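You operate a simulated robot arm through the tools that you are given. There is no shell and no other tool. Be economical: measure what you need, move in short steps, check, and stop when the job is done.

The job below is to be done with a simulated robot arm. You get a single attempt, and the scene is never put back.

JOB
Stack the white box marked "X2" from the top of the wrap bench on top of the white box marked "N7".
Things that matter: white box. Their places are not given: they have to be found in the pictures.

It is judged by the outcome, as a careful person would: the job done as asked, and still so three seconds after it is handed in. It fails if anything else is knocked over, pushed out of place, dropped, spilled or broken.

ROBOT AND FRAMES
A 7-joint arm with a two-finger parallel gripper, fixed in place. Base frame: the origin is at the foot of the arm, x ahead of it, y to its left, z up; the work surface is at about z = 800. Lengths are in mm, angles in degrees, forces in N, time in s.
With the tool pointing down near the work surface it reaches from about 240 to 680 mm from the base axis. Its first joint turns from -66.0 to 66.0 degrees. Payload 2.4 kg.
The tool frame sits at the grasp point between the pads (the TCP): z along the fingers, y along the line on which they close. The tips reach 30 mm beyond it. Largest opening 94 mm; finger width 28, thickness 10; the body of the gripper, 50 by 96 mm, starts 55 mm behind the TCP.
Orientation is that of the tool frame in the base frame, as a unit quaternion [w, x, y, z]. With the fingers straight down and closing along the base's y, the tool's x points along the base's -x, its y along +y and its z along -z.

CONTROLS
- The arm moves only by the tool nudge_tool. Its argument "motion" is a list of rows, each a list of 3 entries, a list of its own where there are three numbers: the opening, from 0 (shut) to 1 (fully open), then the shift along the tool's x, y, z in mm, then the turn about the tool's z in degrees. In form: [[claw, [x, y, z], twist], ...]. A call has 1 to 8 rows; each row shifts and turns the commanded pose from where the row before left it, along the tool's axes as they then stand. Each row takes 0.2 s and may step no farther than 50 mm and 8.6 degrees from the row before; otherwise, or with a gripper value out of range, the whole call is refused. A pose out of reach is approached as far as the arm can. The call stops where the force on the tool passes 40 N (or 10 N more than at its start, if that is more) or the arm is blocked; 0.2 s more then pass. Each finger travels about 153 mm/s and halts on what it meets, pressing with about 44 N; the grip force reading is that of the motor and also rises with nothing between the fingers. The clock runs only during rows and for 0.2 s after the last one: add rows that do not move to give the fingers time. It gives the time, the measured TCP pose, the force on the tool (base axes), the opening and the grip force at its end, in the units of the frame above (readings bear some noise), and new pictures: "views" is both (left out), scene, wrist or none.
- Cameras (640 x 400 px; columns grow to the right, rows downward): "scene" is fixed at [55.4, 496.1, 1440.7]; the picture's right is [-0.51, -0.86, 0.00], its down [-0.52, 0.31, -0.79] and it looks along [0.68, -0.41, -0.61] (base axes); focal length 333 px, centre (320, 200). "wrist" rides on the gripper at [-37, 0, -58] in the tool frame; the picture's right is [0.00, -1.00, 0.00], its down [0.97, 0.00, -0.24] and it looks along [0.24, 0.00, 0.97] (tool axes); focal length 218 px, centre (320, 200).
- pixel_to_xyz(camera, pixels): there is no depth. For up to 12 entries [column, row, z] of the newest picture of that camera ("zoom" is the newest enlarged one), the place [x, y] in the base frame at which the ray of that pixel passes the height z, good to about 2 mm. It takes no simulated time.
- zoom(camera, box): a new picture of the part [left, top, right, bottom] of that camera's present view, enlarged. It takes no simulated time.
- job_done(): hands the job in; it is judged then, once.

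Keep the steps short. Do not move on a guess: measure, check each grasp and each placing, and mend mistakes. In all there are 60 turns and 120 pictures (those below and enlarged ones count). Leave the gripper open and the arm clear of the work at the hand-in unless told otherwise, and finish with a single line.

The tools are called after ">>>" by a JSON object that holds its "op" and its "data". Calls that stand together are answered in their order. nudge_tool: Moves the arm, as the interface text tells. Its arguments: {"type":"object","properties":{"motion":{"type":"array","items":{"type":"array"}},"views":{"type":"string","enum":["both","scene","wrist","none"]}},"required":["motion"]} The other tools are called the same way: pixel_to_xyz (camera, pixels) gives the place at which the rays of pixels pass given heights; zoom (camera, box) takes an enlarged picture of a part of a camera's view; job_done () hands the job in.

At the start:

```text
time_s: 0.0
ee_pos: [455.9, -24.1, 1196.4]
tcp_rot: [0.0, 0.0, 1.0, 0.001]
wrist_force: [0.6, -0.5, -0.2]
gripper_width: 93.9
grip_force: 0.0
```

scene: 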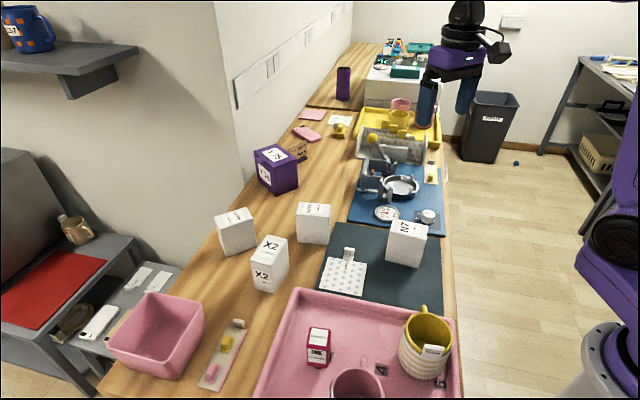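
wrist: 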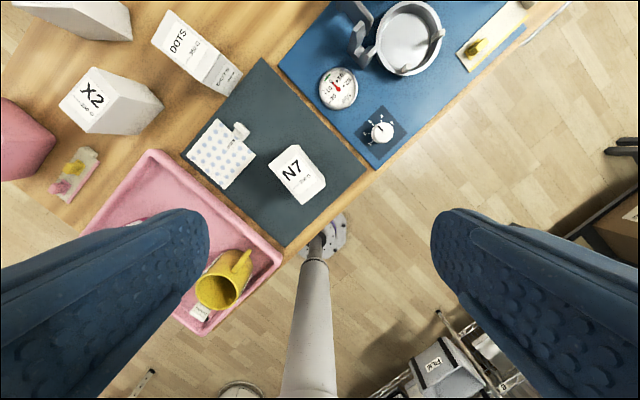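

I see X2 near scene (270,263), N7 near (407,242), and two other white boxes. I'll zoom in on both views to measure them.

>>> {"op": "zoom", "data": {"camera": "scene", "box": [200, 180, 460, 320]}}

>>> {"op": "zoom", "data": {"camera": "wrist", "box": [40, 0, 360, 210]}}

```text
2.46 times, centred on (330, 250) of scene
```

zoom: 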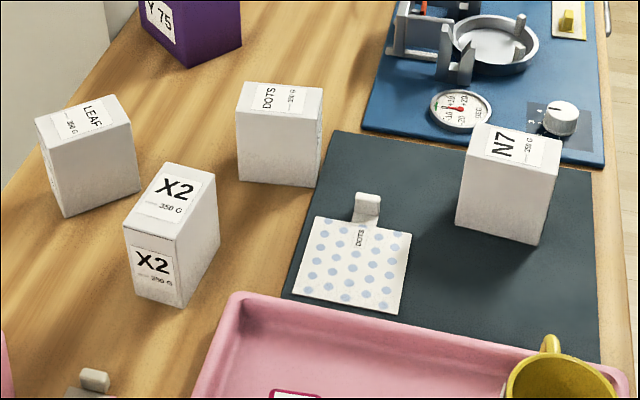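

```text
1.90 times, centred on (200, 105) of wrist
```

zoom: 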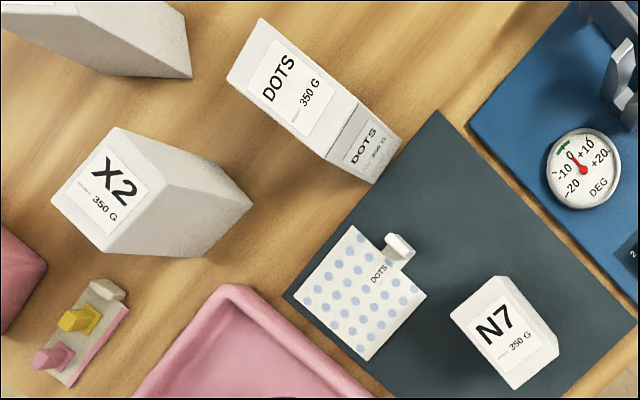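

Measuring the corners of X2 and N7 at the table height and at candidate top heights.

>>> {"op": "pixel_to_xyz", "data": {"camera": "scene", "pixels": [[273.1, 293.5, 800], [256, 289.4, 800], [288.5, 267.5, 800], [271.9, 266.3, 870], [271.9, 266.3, 880], [271.9, 266.3, 890], [271.9, 266.3, 900], [250.3, 260.2, 890], [267, 235, 890], [287.7, 241, 890], [384.9, 260.6, 800], [420, 268.7, 800]]}}

>>> {"op": "pixel_to_xyz", "data": {"camera": "zoom", "pixels": [[118, 127, 890], [52, 197, 890], [103, 252, 890], [160, 180, 890], [253, 205, 800], [205, 257, 800], [502, 276, 890], [450, 315, 890], [512, 389, 890], [559, 349, 890], [205, 257, 810], [118, 127, 870]]}}

```text
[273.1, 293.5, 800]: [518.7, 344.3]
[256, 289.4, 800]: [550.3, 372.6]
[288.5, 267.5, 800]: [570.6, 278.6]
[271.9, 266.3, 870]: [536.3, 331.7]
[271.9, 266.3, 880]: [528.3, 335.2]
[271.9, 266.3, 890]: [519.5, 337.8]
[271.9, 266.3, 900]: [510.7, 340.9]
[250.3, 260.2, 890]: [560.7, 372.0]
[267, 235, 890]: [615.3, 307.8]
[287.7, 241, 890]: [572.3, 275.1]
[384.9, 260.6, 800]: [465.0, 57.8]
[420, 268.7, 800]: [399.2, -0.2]
```

```text
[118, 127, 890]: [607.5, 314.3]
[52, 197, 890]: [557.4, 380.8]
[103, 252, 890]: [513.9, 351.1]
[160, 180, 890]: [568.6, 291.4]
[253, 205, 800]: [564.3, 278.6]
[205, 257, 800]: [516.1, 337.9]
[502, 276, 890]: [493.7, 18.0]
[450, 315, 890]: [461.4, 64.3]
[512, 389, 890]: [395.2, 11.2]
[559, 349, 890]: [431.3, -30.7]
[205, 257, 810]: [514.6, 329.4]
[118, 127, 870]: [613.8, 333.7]
```

X2's top is about z=900 where both views agree, centred near (558,326). Next I'll check clearances to the LEAF and DOTS boxes, and refine the corners at z=900.

>>> {"op": "pixel_to_xyz", "data": {"camera": "zoom", "pixels": [[118, 127, 900], [52, 197, 900], [103, 252, 900], [160, 180, 900], [502, 276, 900], [450, 315, 900], [512, 389, 900], [559, 349, 900], [192, 78, 800]]}}

>>> {"op": "pixel_to_xyz", "data": {"camera": "scene", "pixels": [[226.3, 256.1, 800], [256.4, 245.1, 800], [297.5, 243.1, 800], [323.9, 244.7, 800], [250.3, 260.2, 900], [267, 235, 900], [287.7, 241, 900], [384.9, 218.7, 900], [420, 230.7, 900], [426.8, 207.3, 900], [394.4, 169.9, 900], [384.9, 218.7, 905]]}}

```text
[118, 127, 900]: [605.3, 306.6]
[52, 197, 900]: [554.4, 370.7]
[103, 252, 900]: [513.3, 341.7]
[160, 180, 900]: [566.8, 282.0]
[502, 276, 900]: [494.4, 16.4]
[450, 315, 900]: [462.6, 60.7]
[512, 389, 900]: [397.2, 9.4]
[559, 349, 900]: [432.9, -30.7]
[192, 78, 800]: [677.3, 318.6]
```

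```text
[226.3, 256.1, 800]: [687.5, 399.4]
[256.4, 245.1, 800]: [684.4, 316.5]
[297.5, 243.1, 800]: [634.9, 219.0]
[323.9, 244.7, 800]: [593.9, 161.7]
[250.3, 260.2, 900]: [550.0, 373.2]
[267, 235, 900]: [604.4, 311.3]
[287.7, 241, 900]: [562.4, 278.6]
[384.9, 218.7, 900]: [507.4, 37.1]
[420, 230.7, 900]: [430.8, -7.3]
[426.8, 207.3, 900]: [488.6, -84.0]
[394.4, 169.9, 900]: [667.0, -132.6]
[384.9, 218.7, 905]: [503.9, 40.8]
```

X2: centre (559,326), top z=900, 52×81 mm, short axis at about 40°; neighbours leave enough clearance. I'll move above it while coming down to about z=1052.

>>> {"op": "nudge_tool", "data": {"motion": [[1, [-12.8, 43.8, 18], 0], [1, [-12.8, 43.8, 18], 0], [1, [-12.8, 43.8, 18], 0], [1, [-12.8, 43.8, 18], 0], [1, [-12.8, 43.8, 18], 0], [1, [-12.8, 43.8, 18], 0], [1, [-12.8, 43.8, 18], 0], [1, [-12.8, 43.8, 18], 0]], "views": "none"}}

>>> {"op": "nudge_tool", "data": {"motion": [[1, [0, 0, 0], 8.4], [1, [0, 0, 0], 8.4], [1, [0, 0, 0], 8.4], [1, [0, 0, 0], 8.4], [1, [0, 0, 0], 8.4], [1, [0, 0, 0], 8], [1, [0, 0, 0], 0]], "views": "both"}}

```text
time_s: 1.8
ee_pos: [556.8, 326.3, 1050.3]
tcp_rot: [-0.001, 0.001, 1.0, 0.0]
wrist_force: [0.1, 0.3, 0.4]
gripper_width: 94.0
grip_force: 0.2
```

```text
time_s: 3.4
ee_pos: [557.4, 326.8, 1052.1]
tcp_rot: [0.0, 0.423, 0.906, 0.0]
wrist_force: [-0.1, -0.8, -0.6]
gripper_width: 94.1
grip_force: 0.0
```

scene: 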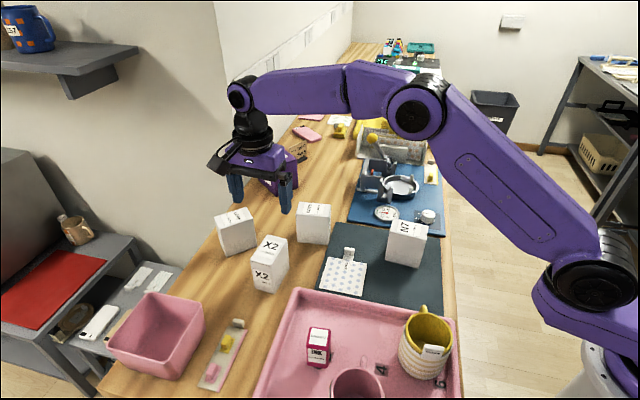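
wrist: 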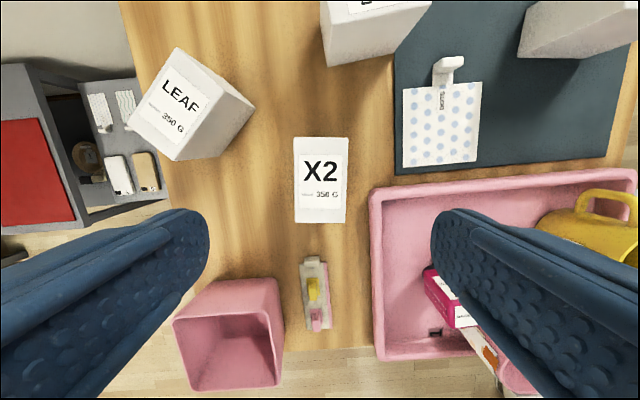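

X2 is now below the gripper. Checking its top corners in this closer view.

>>> {"op": "pixel_to_xyz", "data": {"camera": "wrist", "pixels": [[294, 138, 900], [349, 137, 900], [346, 223, 900], [295, 222, 900], [177, 47, 900], [256, 100, 900], [175, 160, 900], [328, 67, 800]]}}

>>> {"op": "zoom", "data": {"camera": "wrist", "box": [240, 100, 400, 240]}}

```text
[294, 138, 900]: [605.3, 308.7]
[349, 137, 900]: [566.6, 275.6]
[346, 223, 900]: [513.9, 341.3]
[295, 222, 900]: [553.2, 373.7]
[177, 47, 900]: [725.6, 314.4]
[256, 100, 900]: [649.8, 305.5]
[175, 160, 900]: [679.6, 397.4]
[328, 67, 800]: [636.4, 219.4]
```

```text
2.86 times, centred on (320, 170) of wrist
```

zoom: 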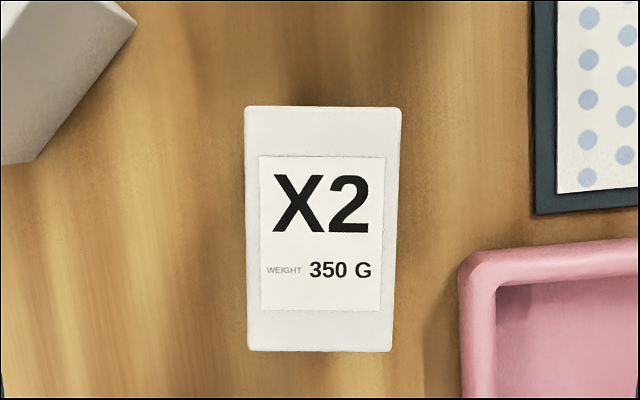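

Centred within about 3 mm and the yaw is right. I'll shift −3 mm in tool x and go straight down to z≈872, fingers open.

>>> {"op": "nudge_tool", "data": {"motion": [[1, [-3, 0.5, 40], 0], [1, [0, 0, 40], 0], [1, [0, 0, 40], 0], [1, [0, 0, 35], 0], [1, [0, 0, 25], 0], [1, [0, 0, 0], 0]], "views": "both"}}

```text
time_s: 4.8
ee_pos: [560.0, 325.9, 872.1]
tcp_rot: [0.0, 0.423, 0.906, 0.0]
wrist_force: [0.3, 0.3, -0.1]
gripper_width: 94.1
grip_force: 0.0
```

scene: 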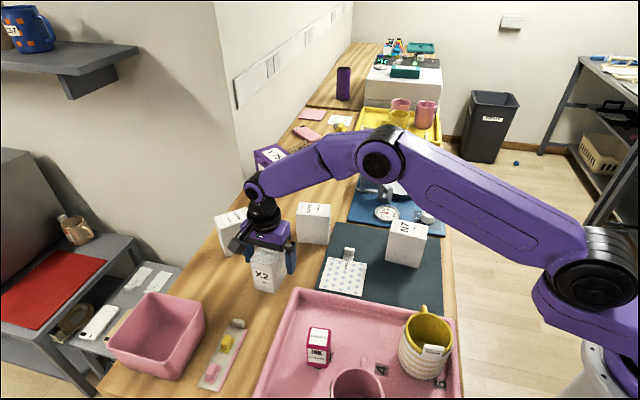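
wrist: 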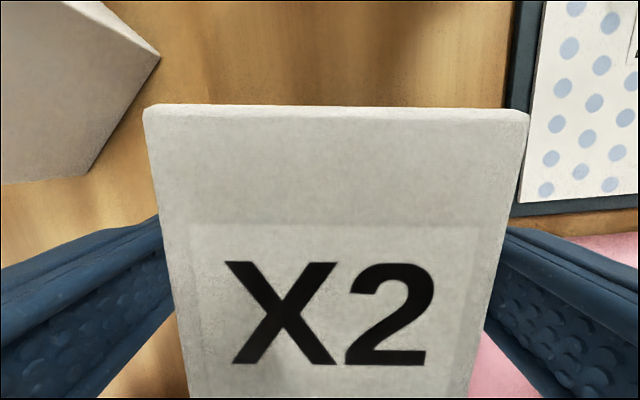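

The box sits between the fingers, about 2 mm off to the right. I'll shift that out and close.

>>> {"op": "nudge_tool", "data": {"motion": [[1, [0, -1.8, 0], 0], [0.6, [0, 0, 0], 0], [0.4, [0, 0, 0], 0], [0.3, [0, 0, 0], 0], [0.3, [0, 0, 0], 0]], "views": "wrist"}}

```text
time_s: 6.0
ee_pos: [558.8, 324.8, 871.5]
tcp_rot: [0.0, 0.423, 0.906, 0.001]
wrist_force: [0.7, 1.0, -0.8]
gripper_width: 56.4
grip_force: 44.3
```

wrist: 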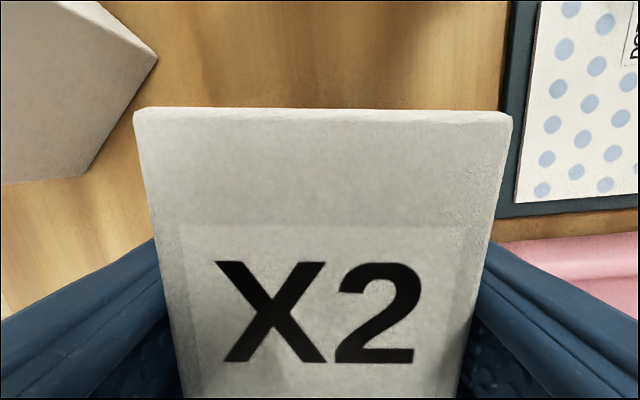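

Gripped at 56 mm with 44 N. I'll lift slowly first, then to z≈1050, and check the hold.

>>> {"op": "nudge_tool", "data": {"motion": [[0.3, [0, 0, -10], 0], [0.3, [0, 0, -25], 0], [0.3, [0, 0, -40], 0], [0.3, [0, 0, -40], 0], [0.3, [0, 0, -40], 0], [0.3, [0, 0, -23], 0], [0.3, [0, 0, 0], 0]], "views": "both"}}

```text
time_s: 7.6
ee_pos: [559.3, 324.3, 1050.9]
tcp_rot: [0.0, 0.423, 0.906, 0.0]
wrist_force: [-0.1, -0.1, 0.3]
gripper_width: 28.2
grip_force: 0.0
```

scene: 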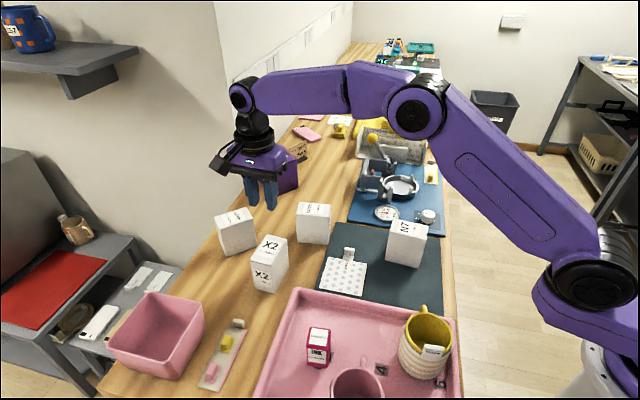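
wrist: 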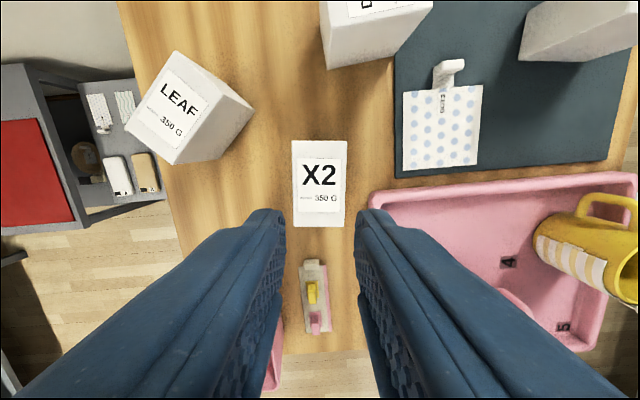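

The gripper closed to 28 mm: the box slipped out and is standing in its old place. I'll go down again, grip slightly lower with the fingers commanded fully shut, and lift gently. First a measurement of the box.

>>> {"op": "pixel_to_xyz", "data": {"camera": "wrist", "pixels": [[292, 140, 900], [347.5, 140, 900], [345, 227, 900], [294, 226, 900]]}}

>>> {"op": "zoom", "data": {"camera": "scene", "box": [220, 200, 340, 310]}}

>>> {"op": "zoom", "data": {"camera": "wrist", "box": [240, 100, 400, 240]}}

```text
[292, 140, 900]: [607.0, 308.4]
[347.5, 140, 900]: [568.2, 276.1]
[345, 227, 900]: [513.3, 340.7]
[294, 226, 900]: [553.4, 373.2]
```

```text
3.64 times, centred on (280, 255) of scene
```

zoom: 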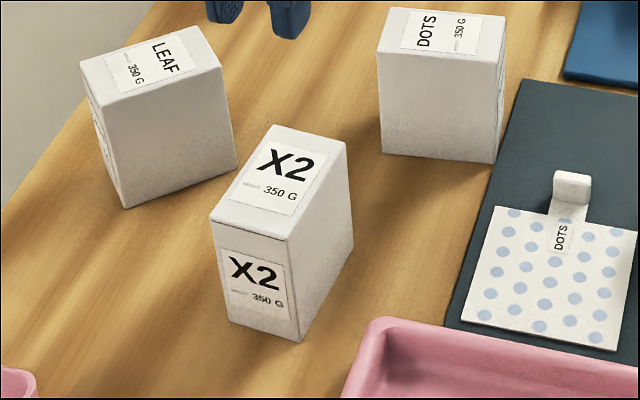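

```text
2.86 times, centred on (320, 170) of wrist
```

zoom: 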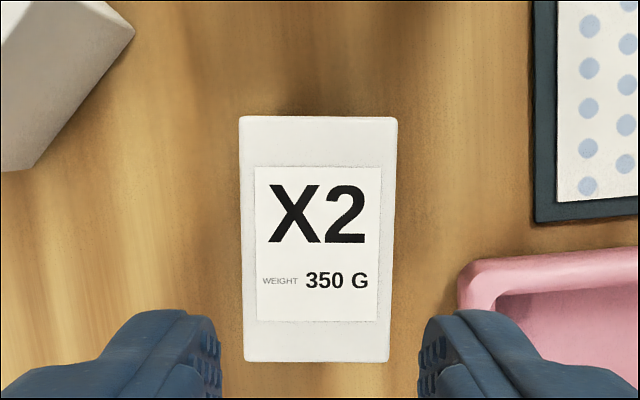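

The box is unchanged at (560.5,324.6). Opening and descending to z≈860, then closing with command 0.

>>> {"op": "nudge_tool", "data": {"motion": [[1, [0, 0, 0], 0], [1, [0, 0, 0], 0], [1, [-0.5, 0.5, 45], 0], [1, [0, 0, 45], 0], [1, [0, 0, 45], 0], [1, [0, 0, 35], 0], [1, [0, 0, 21], 0], [1, [0, 0, 0], 0]], "views": "none"}}

>>> {"op": "nudge_tool", "data": {"motion": [[0, [0, 0, 0], 0], [0, [0, 0, 0], 0], [0, [0, 0, 0], 0], [0, [0, 0, 0], 0], [0, [0, 0, 0], 0]], "views": "none"}}

>>> {"op": "nudge_tool", "data": {"motion": [[0, [0, 0, -2], 0], [0, [0, 0, -2], 0], [0, [0, 0, -2], 0], [0, [0, 0, -2], 0]], "views": "both"}}

```text
time_s: 9.4
ee_pos: [559.1, 324.2, 859.6]
tcp_rot: [0.0, 0.423, 0.906, 0.0]
wrist_force: [-0.5, 0.6, 0.0]
gripper_width: 94.1
grip_force: 0.1
```

```text
time_s: 10.6
ee_pos: [560.8, 324.6, 860.9]
tcp_rot: [0.0, 0.422, 0.906, 0.0]
wrist_force: [0.1, 1.0, -0.2]
gripper_width: 55.9
grip_force: 43.6
```

```text
time_s: 11.6
ee_pos: [558.7, 324.6, 867.1]
tcp_rot: [0.0, 0.422, 0.906, 0.0]
wrist_force: [0.3, 0.4, -2.9]
gripper_width: 56.0
grip_force: 44.4
```

scene: 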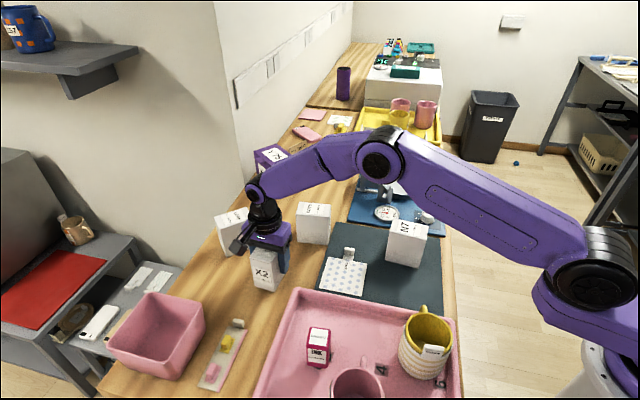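
wrist: 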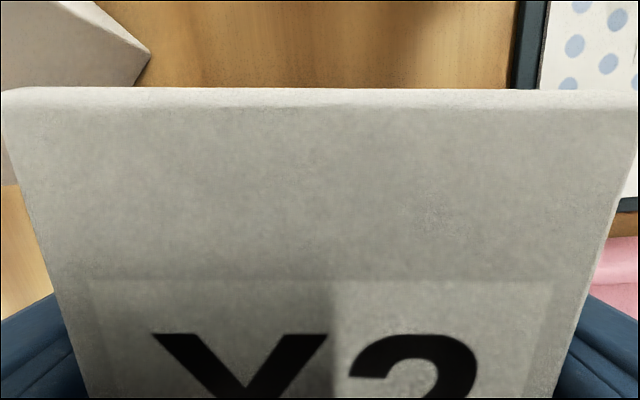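

The tool now carries about 3 N, matching the 350 g weight. I'll keep lifting gently and watch for slip.

>>> {"op": "nudge_tool", "data": {"motion": [[0, [0, 0, -3], 0], [0, [0, 0, -4], 0], [0, [0, 0, -5], 0], [0, [0, 0, -5], 0], [0, [0, 0, -5], 0], [0, [0, 0, -4], 0], [0, [0, 0, -3], 0], [0, [0, 0, 0], 0]], "views": "both"}}

```text
time_s: 13.4
ee_pos: [559.8, 324.2, 896.9]
tcp_rot: [0.0, 0.422, 0.907, 0.0]
wrist_force: [-0.1, 0.2, -3.0]
gripper_width: 55.9
grip_force: 44.4
```

scene: 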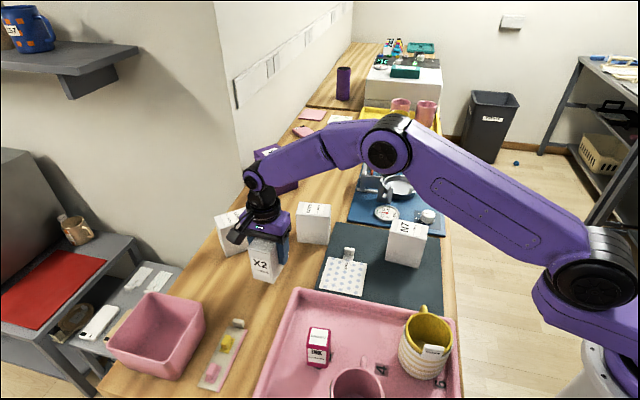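
wrist: 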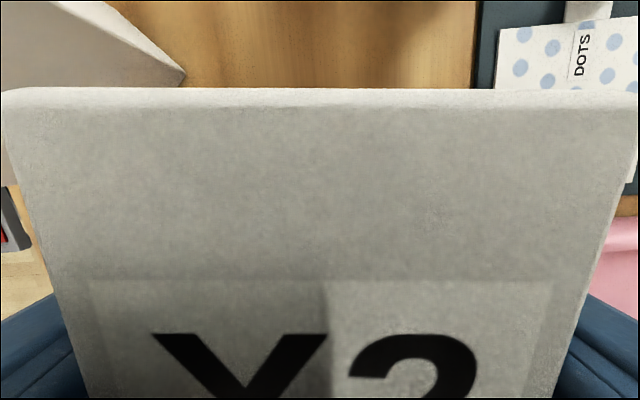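

Held with no slip at all, so the earlier loss was from the quick lift. Continuing with gentle ramps up to about z=1000.

>>> {"op": "nudge_tool", "data": {"motion": [[0, [0, 0, -5], 0], [0, [0, 0, -10], 0], [0, [0, 0, -14], 0], [0, [0, 0, -17], 0], [0, [0, 0, -17], 0], [0, [0, 0, -14], 0], [0, [0, 0, -10], 0], [0, [0, 0, -5], 0]], "views": "none"}}

>>> {"op": "nudge_tool", "data": {"motion": [[0, [0, 0, -4], 0], [0, [0, 0, -8], 0], [0, [0, 0, -10], 0], [0, [0, 0, -8], 0], [0, [0, 0, -4], 0], [0, [0, 0, 0], 0]], "views": "both"}}

```text
time_s: 15.2
ee_pos: [558.7, 324.7, 987.6]
tcp_rot: [0.0, 0.422, 0.907, 0.0]
wrist_force: [0.1, -0.5, -3.9]
gripper_width: 56.2
grip_force: 44.0
```

```text
time_s: 16.6
ee_pos: [559.1, 323.7, 1022.4]
tcp_rot: [0.001, 0.422, 0.907, 0.0]
wrist_force: [-0.2, 0.1, -4.3]
gripper_width: 55.9
grip_force: 44.1
```

scene: 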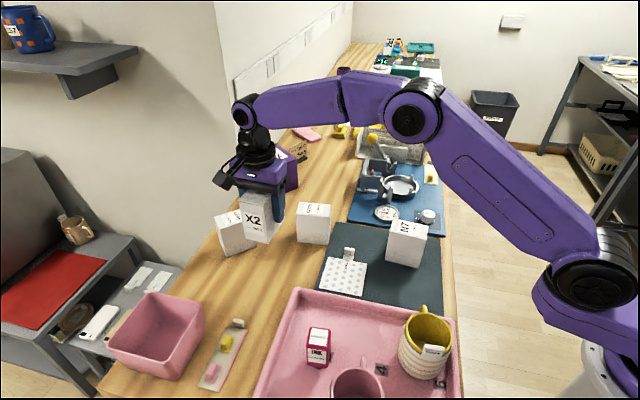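
wrist: 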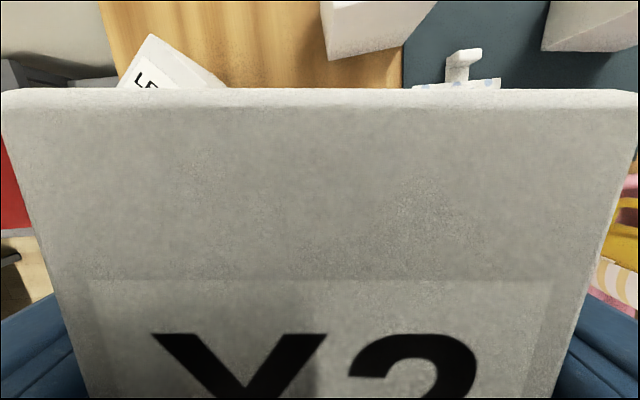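

X2 is firmly held at z=1022. Now I'll zoom on N7 to fix its top height and pose.

>>> {"op": "zoom", "data": {"camera": "scene", "box": [360, 200, 456, 280]}}

```text
5.00 times, centred on (408, 240) of scene
```

zoom: 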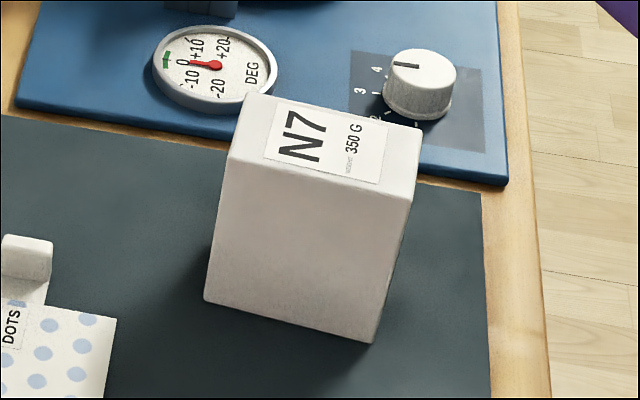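

Measuring N7's top corners at candidate heights and its bottom corners at the mat.

>>> {"op": "pixel_to_xyz", "data": {"camera": "zoom", "pixels": [[247, 94, 900], [227, 160, 900], [411, 200, 900], [422, 127, 900], [247, 94, 905], [227, 160, 905], [411, 200, 905], [422, 127, 905], [204, 300, 803], [373, 343, 803]]}}

```text
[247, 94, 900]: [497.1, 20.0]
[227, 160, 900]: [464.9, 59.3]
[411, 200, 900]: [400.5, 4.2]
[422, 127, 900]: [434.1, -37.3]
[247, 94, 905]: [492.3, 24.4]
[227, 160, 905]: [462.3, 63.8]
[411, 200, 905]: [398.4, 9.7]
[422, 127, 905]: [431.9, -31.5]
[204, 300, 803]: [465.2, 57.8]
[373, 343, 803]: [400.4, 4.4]
```

N7: top ≈ z 902, centre (447.5,14), long axis about 39.5°. I'll carry X2 across in three gentle ramped moves at z=1022 (the box bottom is about 60 mm clear of the other boxes).

>>> {"op": "nudge_tool", "data": {"motion": [[0, [-2.5, -4.3, 0], 0], [0, [-6, -10.4, 0], 0], [0, [-8.5, -14.7, 0], 0], [0, [-10, -17.3, 0], 0], [0, [-10, -17.3, 0], 0], [0, [-8.5, -14.7, 0], 0], [0, [-6, -10.4, 0], 0], [0, [-3.5, -5.83, 0], 0]], "views": "scene"}}

>>> {"op": "nudge_tool", "data": {"motion": [[0, [-2.5, -4.3, 0], 0], [0, [-6, -10.4, 0], 0], [0, [-8.5, -14.7, 0], 0], [0, [-10, -17.3, 0], 0], [0, [-10, -17.3, 0], 0], [0, [-8.5, -14.7, 0], 0], [0, [-6, -10.4, 0], 0], [0, [-3.5, -5.83, 0], 0]], "views": "none"}}

>>> {"op": "nudge_tool", "data": {"motion": [[0, [-2.5, -4.3, 0], 0], [0, [-6, -10.4, 0], 0], [0, [-8.5, -14.7, 0], 0], [0, [-10, -17.3, 0], 0], [0, [-10, -17.3, 0], 0], [0, [-8.5, -14.7, 0], 0], [0, [-6, -10.4, 0], 0], [0, [-3.5, -5.83, 0], 0]], "views": "both"}}

```text
time_s: 18.4
ee_pos: [522.1, 221.4, 1023.4]
tcp_rot: [0.0, 0.423, 0.906, 0.0]
wrist_force: [-0.2, 0.0, -4.5]
gripper_width: 56.2
grip_force: 43.9
```

scene: 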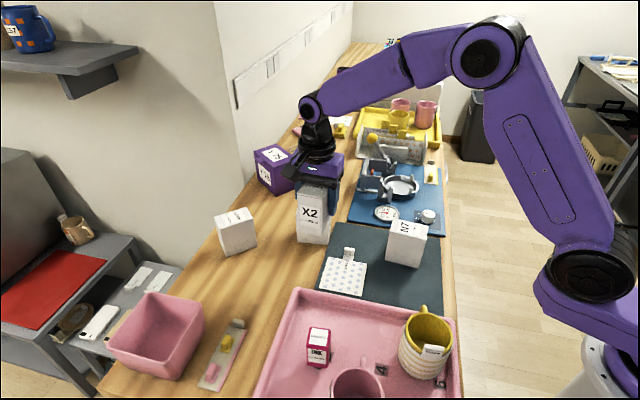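

```text
time_s: 20.2
ee_pos: [484.6, 117.8, 1022.6]
tcp_rot: [-0.001, 0.423, 0.906, 0.001]
wrist_force: [0.6, 0.3, -4.0]
gripper_width: 56.1
grip_force: 43.7
```

```text
time_s: 22.0
ee_pos: [447.5, 15.2, 1022.6]
tcp_rot: [0.0, 0.422, 0.906, 0.0]
wrist_force: [0.1, 0.5, -4.0]
gripper_width: 56.1
grip_force: 43.9
```

scene: 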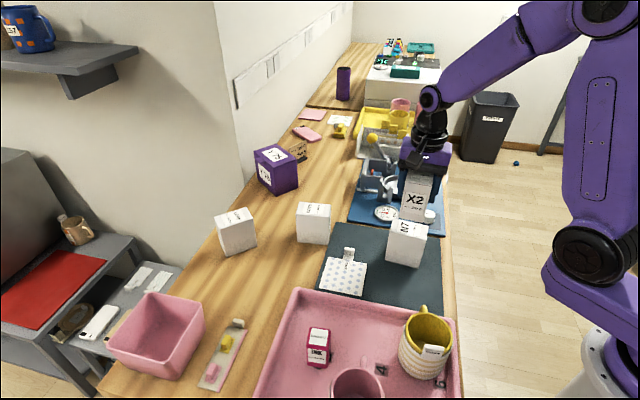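
wrist: 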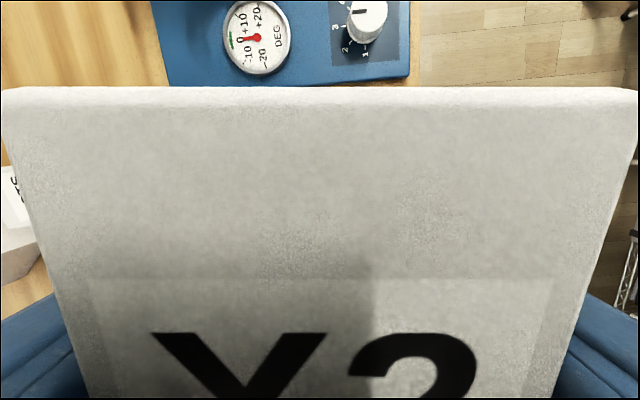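

X2 is above N7 and still held. Now turning by about −89.4° so that X2's sides line up with N7's.

>>> {"op": "nudge_tool", "data": {"motion": [[0, [0, 0, 0], -3], [0, [0, 0, 0], -6], [0, [0, 0, 0], -8], [0, [0, 0, 0], -8], [0, [0, 0, 0], -8], [0, [0, 0, 0], -8], [0, [0, 0, 0], -6], [0, [0, 0, 0], -3]], "views": "none"}}

>>> {"op": "nudge_tool", "data": {"motion": [[0, [0, 0, 0], -3], [0, [0, 0, 0], -5], [0, [0, 0, 0], -6], [0, [0, 0, 0], -6], [0, [0, 0, 0], -6], [0, [0, 0, 0], -6], [0, [0, 0, 0], -4.4], [0, [0, 0, 0], -3]], "views": "both"}}

>>> {"op": "zoom", "data": {"camera": "scene", "box": [350, 140, 478, 280]}}

```text
time_s: 23.8
ee_pos: [446.7, 15.0, 1022.2]
tcp_rot: [-0.001, -0.001, 1.0, 0.0]
wrist_force: [-0.2, -0.1, -3.1]
gripper_width: 56.0
grip_force: 44.3
```

```text
time_s: 25.6
ee_pos: [447.2, 15.0, 1022.7]
tcp_rot: [0.0, -0.339, 0.941, -0.001]
wrist_force: [0.1, 0.1, -3.8]
gripper_width: 56.2
grip_force: 43.7
```

scene: 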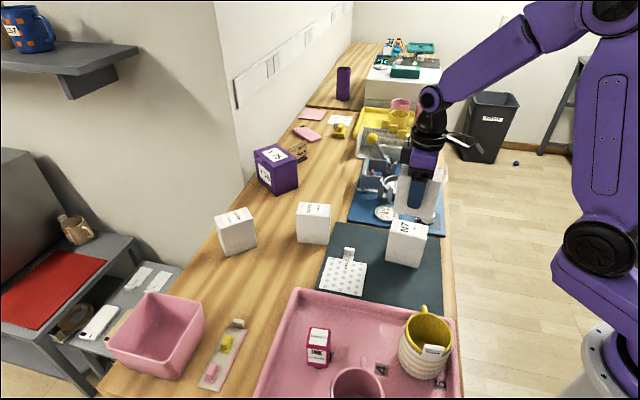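
wrist: 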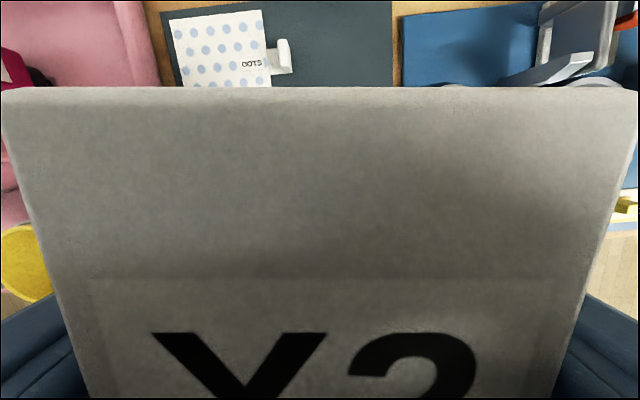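

```text
2.86 times, centred on (414, 210) of scene
```

zoom: 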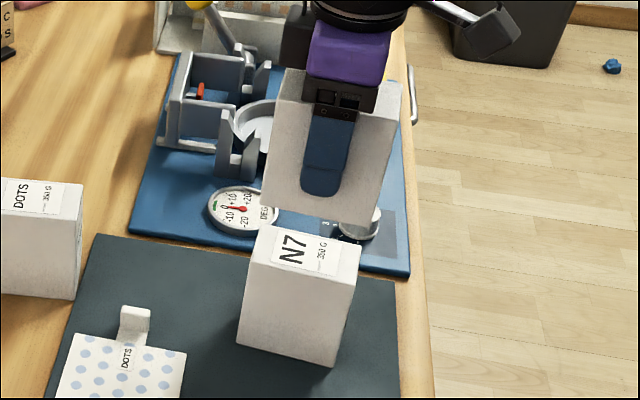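

Aligned. Checking X2's lower edge (zoom (261,206) and (379,231)) against N7's near top edge.

>>> {"op": "pixel_to_xyz", "data": {"camera": "zoom", "pixels": [[261, 206, 962], [379, 231, 962], [244, 261, 902], [347, 284, 902]]}}

```text
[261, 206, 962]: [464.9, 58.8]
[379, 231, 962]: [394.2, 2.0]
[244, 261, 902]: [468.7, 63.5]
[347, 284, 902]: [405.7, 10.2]
```

Consistent within the measuring error. I'll lower by 46 mm to leave a gap of about 14 mm and compare edges closely.

>>> {"op": "nudge_tool", "data": {"motion": [[0, [0, 0, 3], 0], [0, [0, 0, 6], 0], [0, [0, 0, 8], 0], [0, [0, 0, 8], 0], [0, [0, 0, 8], 0], [0, [0, 0, 7], 0], [0, [0, 0, 4], 0], [0, [0, 0, 2], 0]], "views": "none"}}

>>> {"op": "zoom", "data": {"camera": "scene", "box": [365, 180, 461, 280]}}

```text
time_s: 27.4
ee_pos: [447.6, 15.1, 976.1]
tcp_rot: [0.0, -0.336, 0.942, 0.0]
wrist_force: [-0.7, 0.0, -4.0]
gripper_width: 56.1
grip_force: 44.1
```

```text
4.00 times, centred on (413, 230) of scene
```

zoom: 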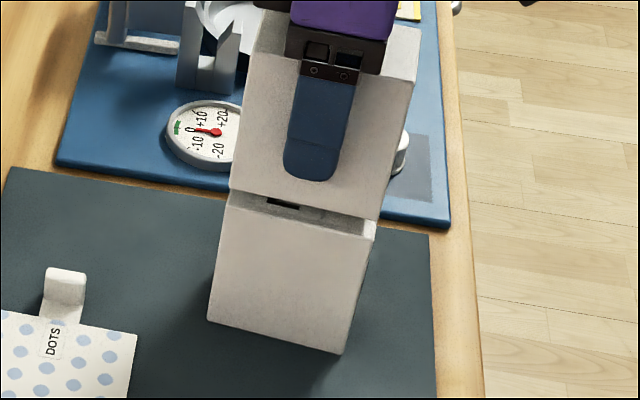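

The edges line up within a few pixels (X2's lower edge (231,190)–(379,222), N7's top edge (226,203)–(373,239)), with a gap of about 12 mm. Lowering 9 mm in small steps.

>>> {"op": "nudge_tool", "data": {"motion": [[0, [0, 0, 2], 0], [0, [0, 0, 2], 0], [0, [0, 0, 2], 0], [0, [0, 0, 2], 0], [0, [0, 0, 1], 0], [0, [0, 0, 0], 0]], "views": "none"}}

>>> {"op": "zoom", "data": {"camera": "scene", "box": [365, 180, 461, 280]}}

```text
time_s: 28.8
ee_pos: [447.8, 15.7, 968.8]
tcp_rot: [-0.002, -0.337, 0.941, 0.001]
wrist_force: [-0.1, 0.8, -2.5]
gripper_width: 56.0
grip_force: 43.9
```

```text
4.00 times, centred on (413, 230) of scene
```

zoom: 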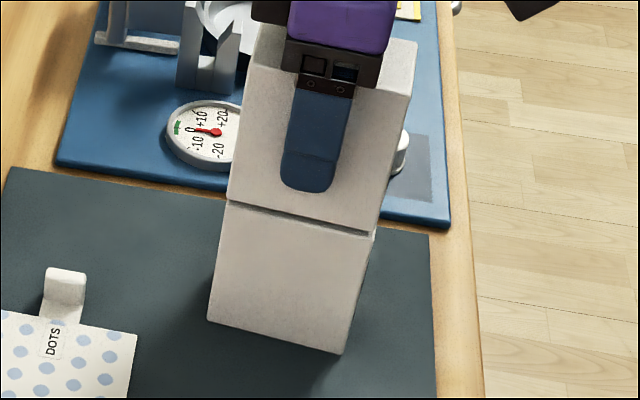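

About 3 mm left. Lowering 1 mm per row until the weight comes off.

>>> {"op": "nudge_tool", "data": {"motion": [[0, [0, 0, 1], 0], [0, [0, 0, 0.7], 0], [0, [0, 0, 0], 0]], "views": "none"}}

>>> {"op": "nudge_tool", "data": {"motion": [[0, [0, 0, 0.8], 0], [0, [0, 0, 0], 0]], "views": "none"}}

>>> {"op": "zoom", "data": {"camera": "scene", "box": [365, 180, 461, 280]}}

```text
time_s: 29.6
ee_pos: [445.6, 15.5, 965.4]
tcp_rot: [0.0, -0.337, 0.942, 0.001]
wrist_force: [-0.7, -1.2, -4.2]
gripper_width: 56.3
grip_force: 43.8
```

```text
time_s: 30.2
ee_pos: [447.4, 15.1, 965.6]
tcp_rot: [-0.001, -0.337, 0.942, 0.0]
wrist_force: [-0.6, -0.1, -3.7]
gripper_width: 55.9
grip_force: 43.5
```

```text
4.00 times, centred on (413, 230) of scene
```

zoom: 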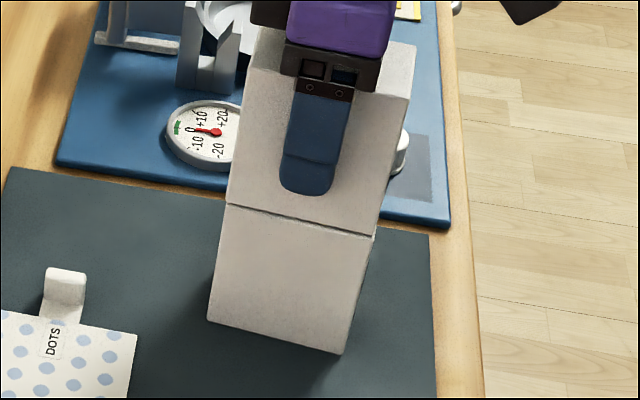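

Still carrying about 4 N, so there is no contact yet. Going on in 0.7 mm steps.

>>> {"op": "nudge_tool", "data": {"motion": [[0, [0, 0, 0.7], 0], [0, [0, 0, 0], 0]], "views": "none"}}

>>> {"op": "nudge_tool", "data": {"motion": [[0, [0, 0, 0.7], 0], [0, [0, 0, 0], 0]], "views": "none"}}

```text
time_s: 30.8
ee_pos: [447.4, 15.2, 963.9]
tcp_rot: [-0.001, -0.337, 0.942, 0.001]
wrist_force: [0.0, -0.2, -2.5]
gripper_width: 56.0
grip_force: 44.5
```

```text
time_s: 31.4
ee_pos: [447.0, 15.2, 963.0]
tcp_rot: [-0.001, -0.337, 0.941, -0.001]
wrist_force: [-2.0, 0.3, -1.3]
gripper_width: 56.2
grip_force: 44.1
```

The load is falling (−1.3 N), so contact may be starting. Another small step.

>>> {"op": "nudge_tool", "data": {"motion": [[0, [0, 0, 0.5], 0], [0, [0, 0, 0], 0]], "views": "none"}}

>>> {"op": "zoom", "data": {"camera": "scene", "box": [365, 180, 461, 280]}}

```text
time_s: 32.0
ee_pos: [447.1, 14.9, 963.2]
tcp_rot: [0.0, -0.338, 0.941, 0.0]
wrist_force: [-1.0, -0.7, 9.1]
gripper_width: 56.2
grip_force: 44.2
```

```text
4.00 times, centred on (413, 230) of scene
```

zoom: 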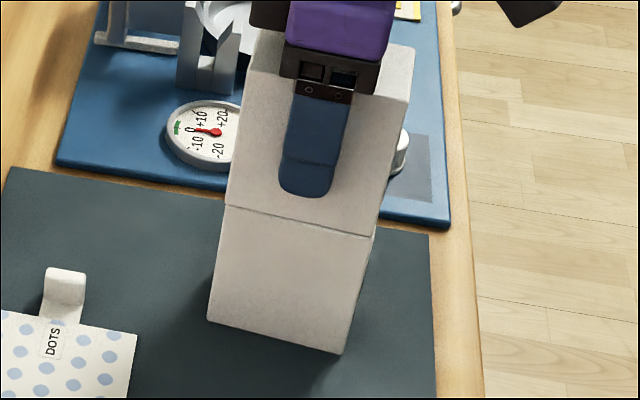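

Contact confirmed: +9 N upward, and the gap is closed. Easing the press slightly, then opening gradually.

>>> {"op": "nudge_tool", "data": {"motion": [[0, [0, 0, -0.4], 0], [0.6, [0, 0, 0], 0], [0.64, [0, 0, 0], 0], [0.7, [0, 0, 0], 0], [0.8, [0, 0, 0], 0], [0.9, [0, 0, 0], 0], [0.9, [0, 0, 0], 0]], "views": "both"}}

>>> {"op": "zoom", "data": {"camera": "scene", "box": [365, 180, 461, 280]}}

```text
time_s: 33.6
ee_pos: [446.7, 14.9, 963.9]
tcp_rot: [0.0, -0.336, 0.942, -0.001]
wrist_force: [-0.5, -0.3, -1.0]
gripper_width: 84.6
grip_force: 0.0
```

scene: 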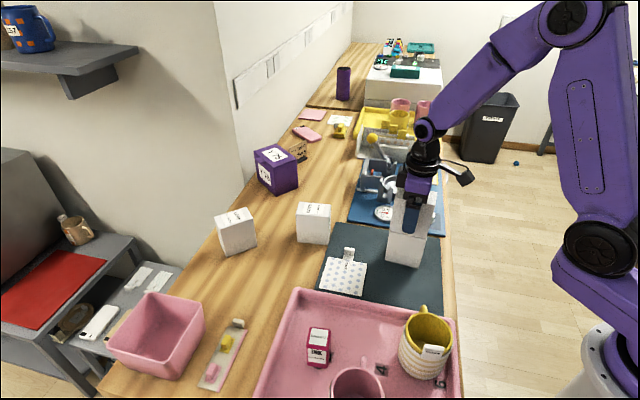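
wrist: 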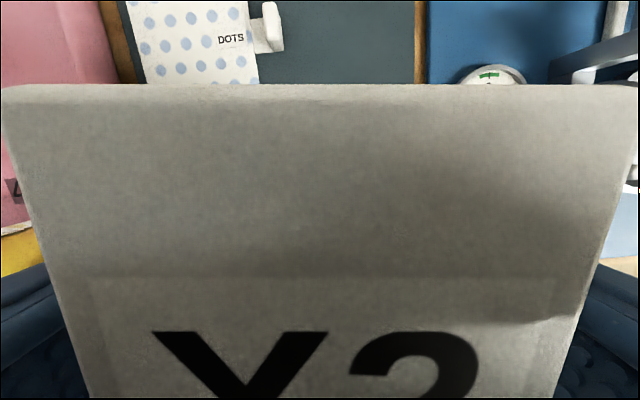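

```text
4.00 times, centred on (413, 230) of scene
```

zoom: 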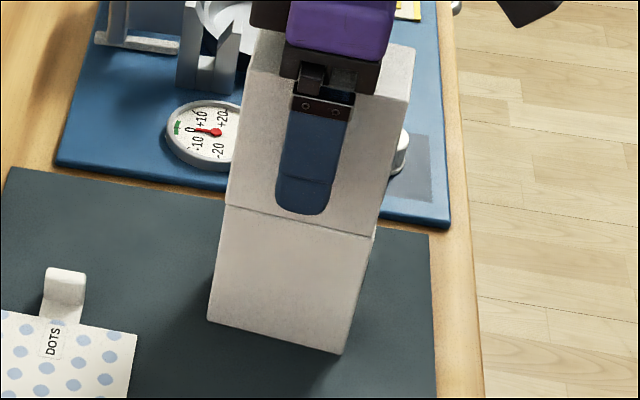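

X2 rests on N7 and did not move when the fingers opened. I'll open fully and rise straight up.

>>> {"op": "nudge_tool", "data": {"motion": [[1, [0, 0, 0], 0], [1, [0, 0, -10], 0], [1, [0, 0, -25], 0], [1, [0, 0, -40], 0], [1, [0, 0, -40], 0], [1, [0, 0, -40], 0], [1, [0, 0, -20], 0], [1, [0, 0, 0], 0]], "views": "both"}}

>>> {"op": "zoom", "data": {"camera": "scene", "box": [365, 160, 461, 280]}}

```text
time_s: 35.4
ee_pos: [446.8, 15.8, 1138.9]
tcp_rot: [-0.001, -0.337, 0.941, 0.0]
wrist_force: [-0.7, 0.3, 0.0]
gripper_width: 94.2
grip_force: 0.0
```

scene: 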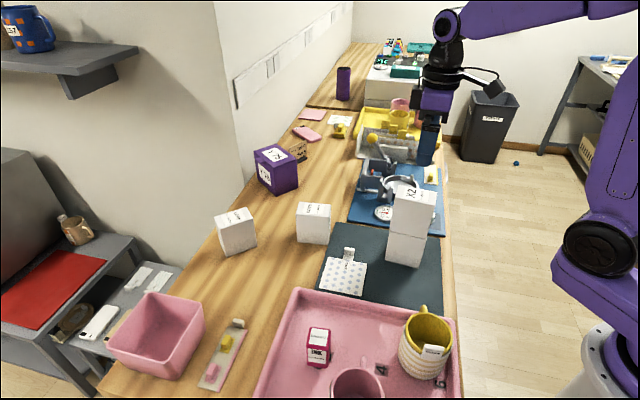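
wrist: 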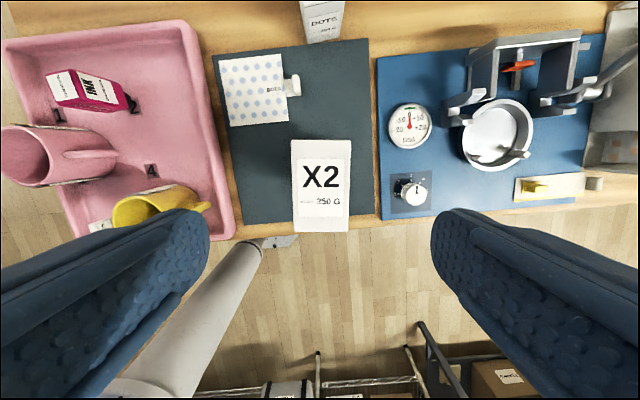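

```text
3.33 times, centred on (413, 220) of scene
```

zoom: 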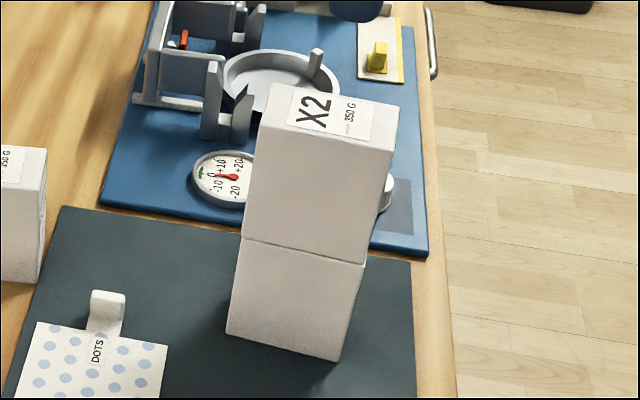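

X2 stands squarely on N7, the other boxes have not moved, and the gripper is open and about 100 mm clear of the stack. Handing in.

>>> {"op": "job_done", "data": {}}

```text
The job is handed in.
```

The white box X2 is stacked squarely on N7; X2 slipped out on the first lift and stayed standing, the second grip held, and nothing else was disturbed.
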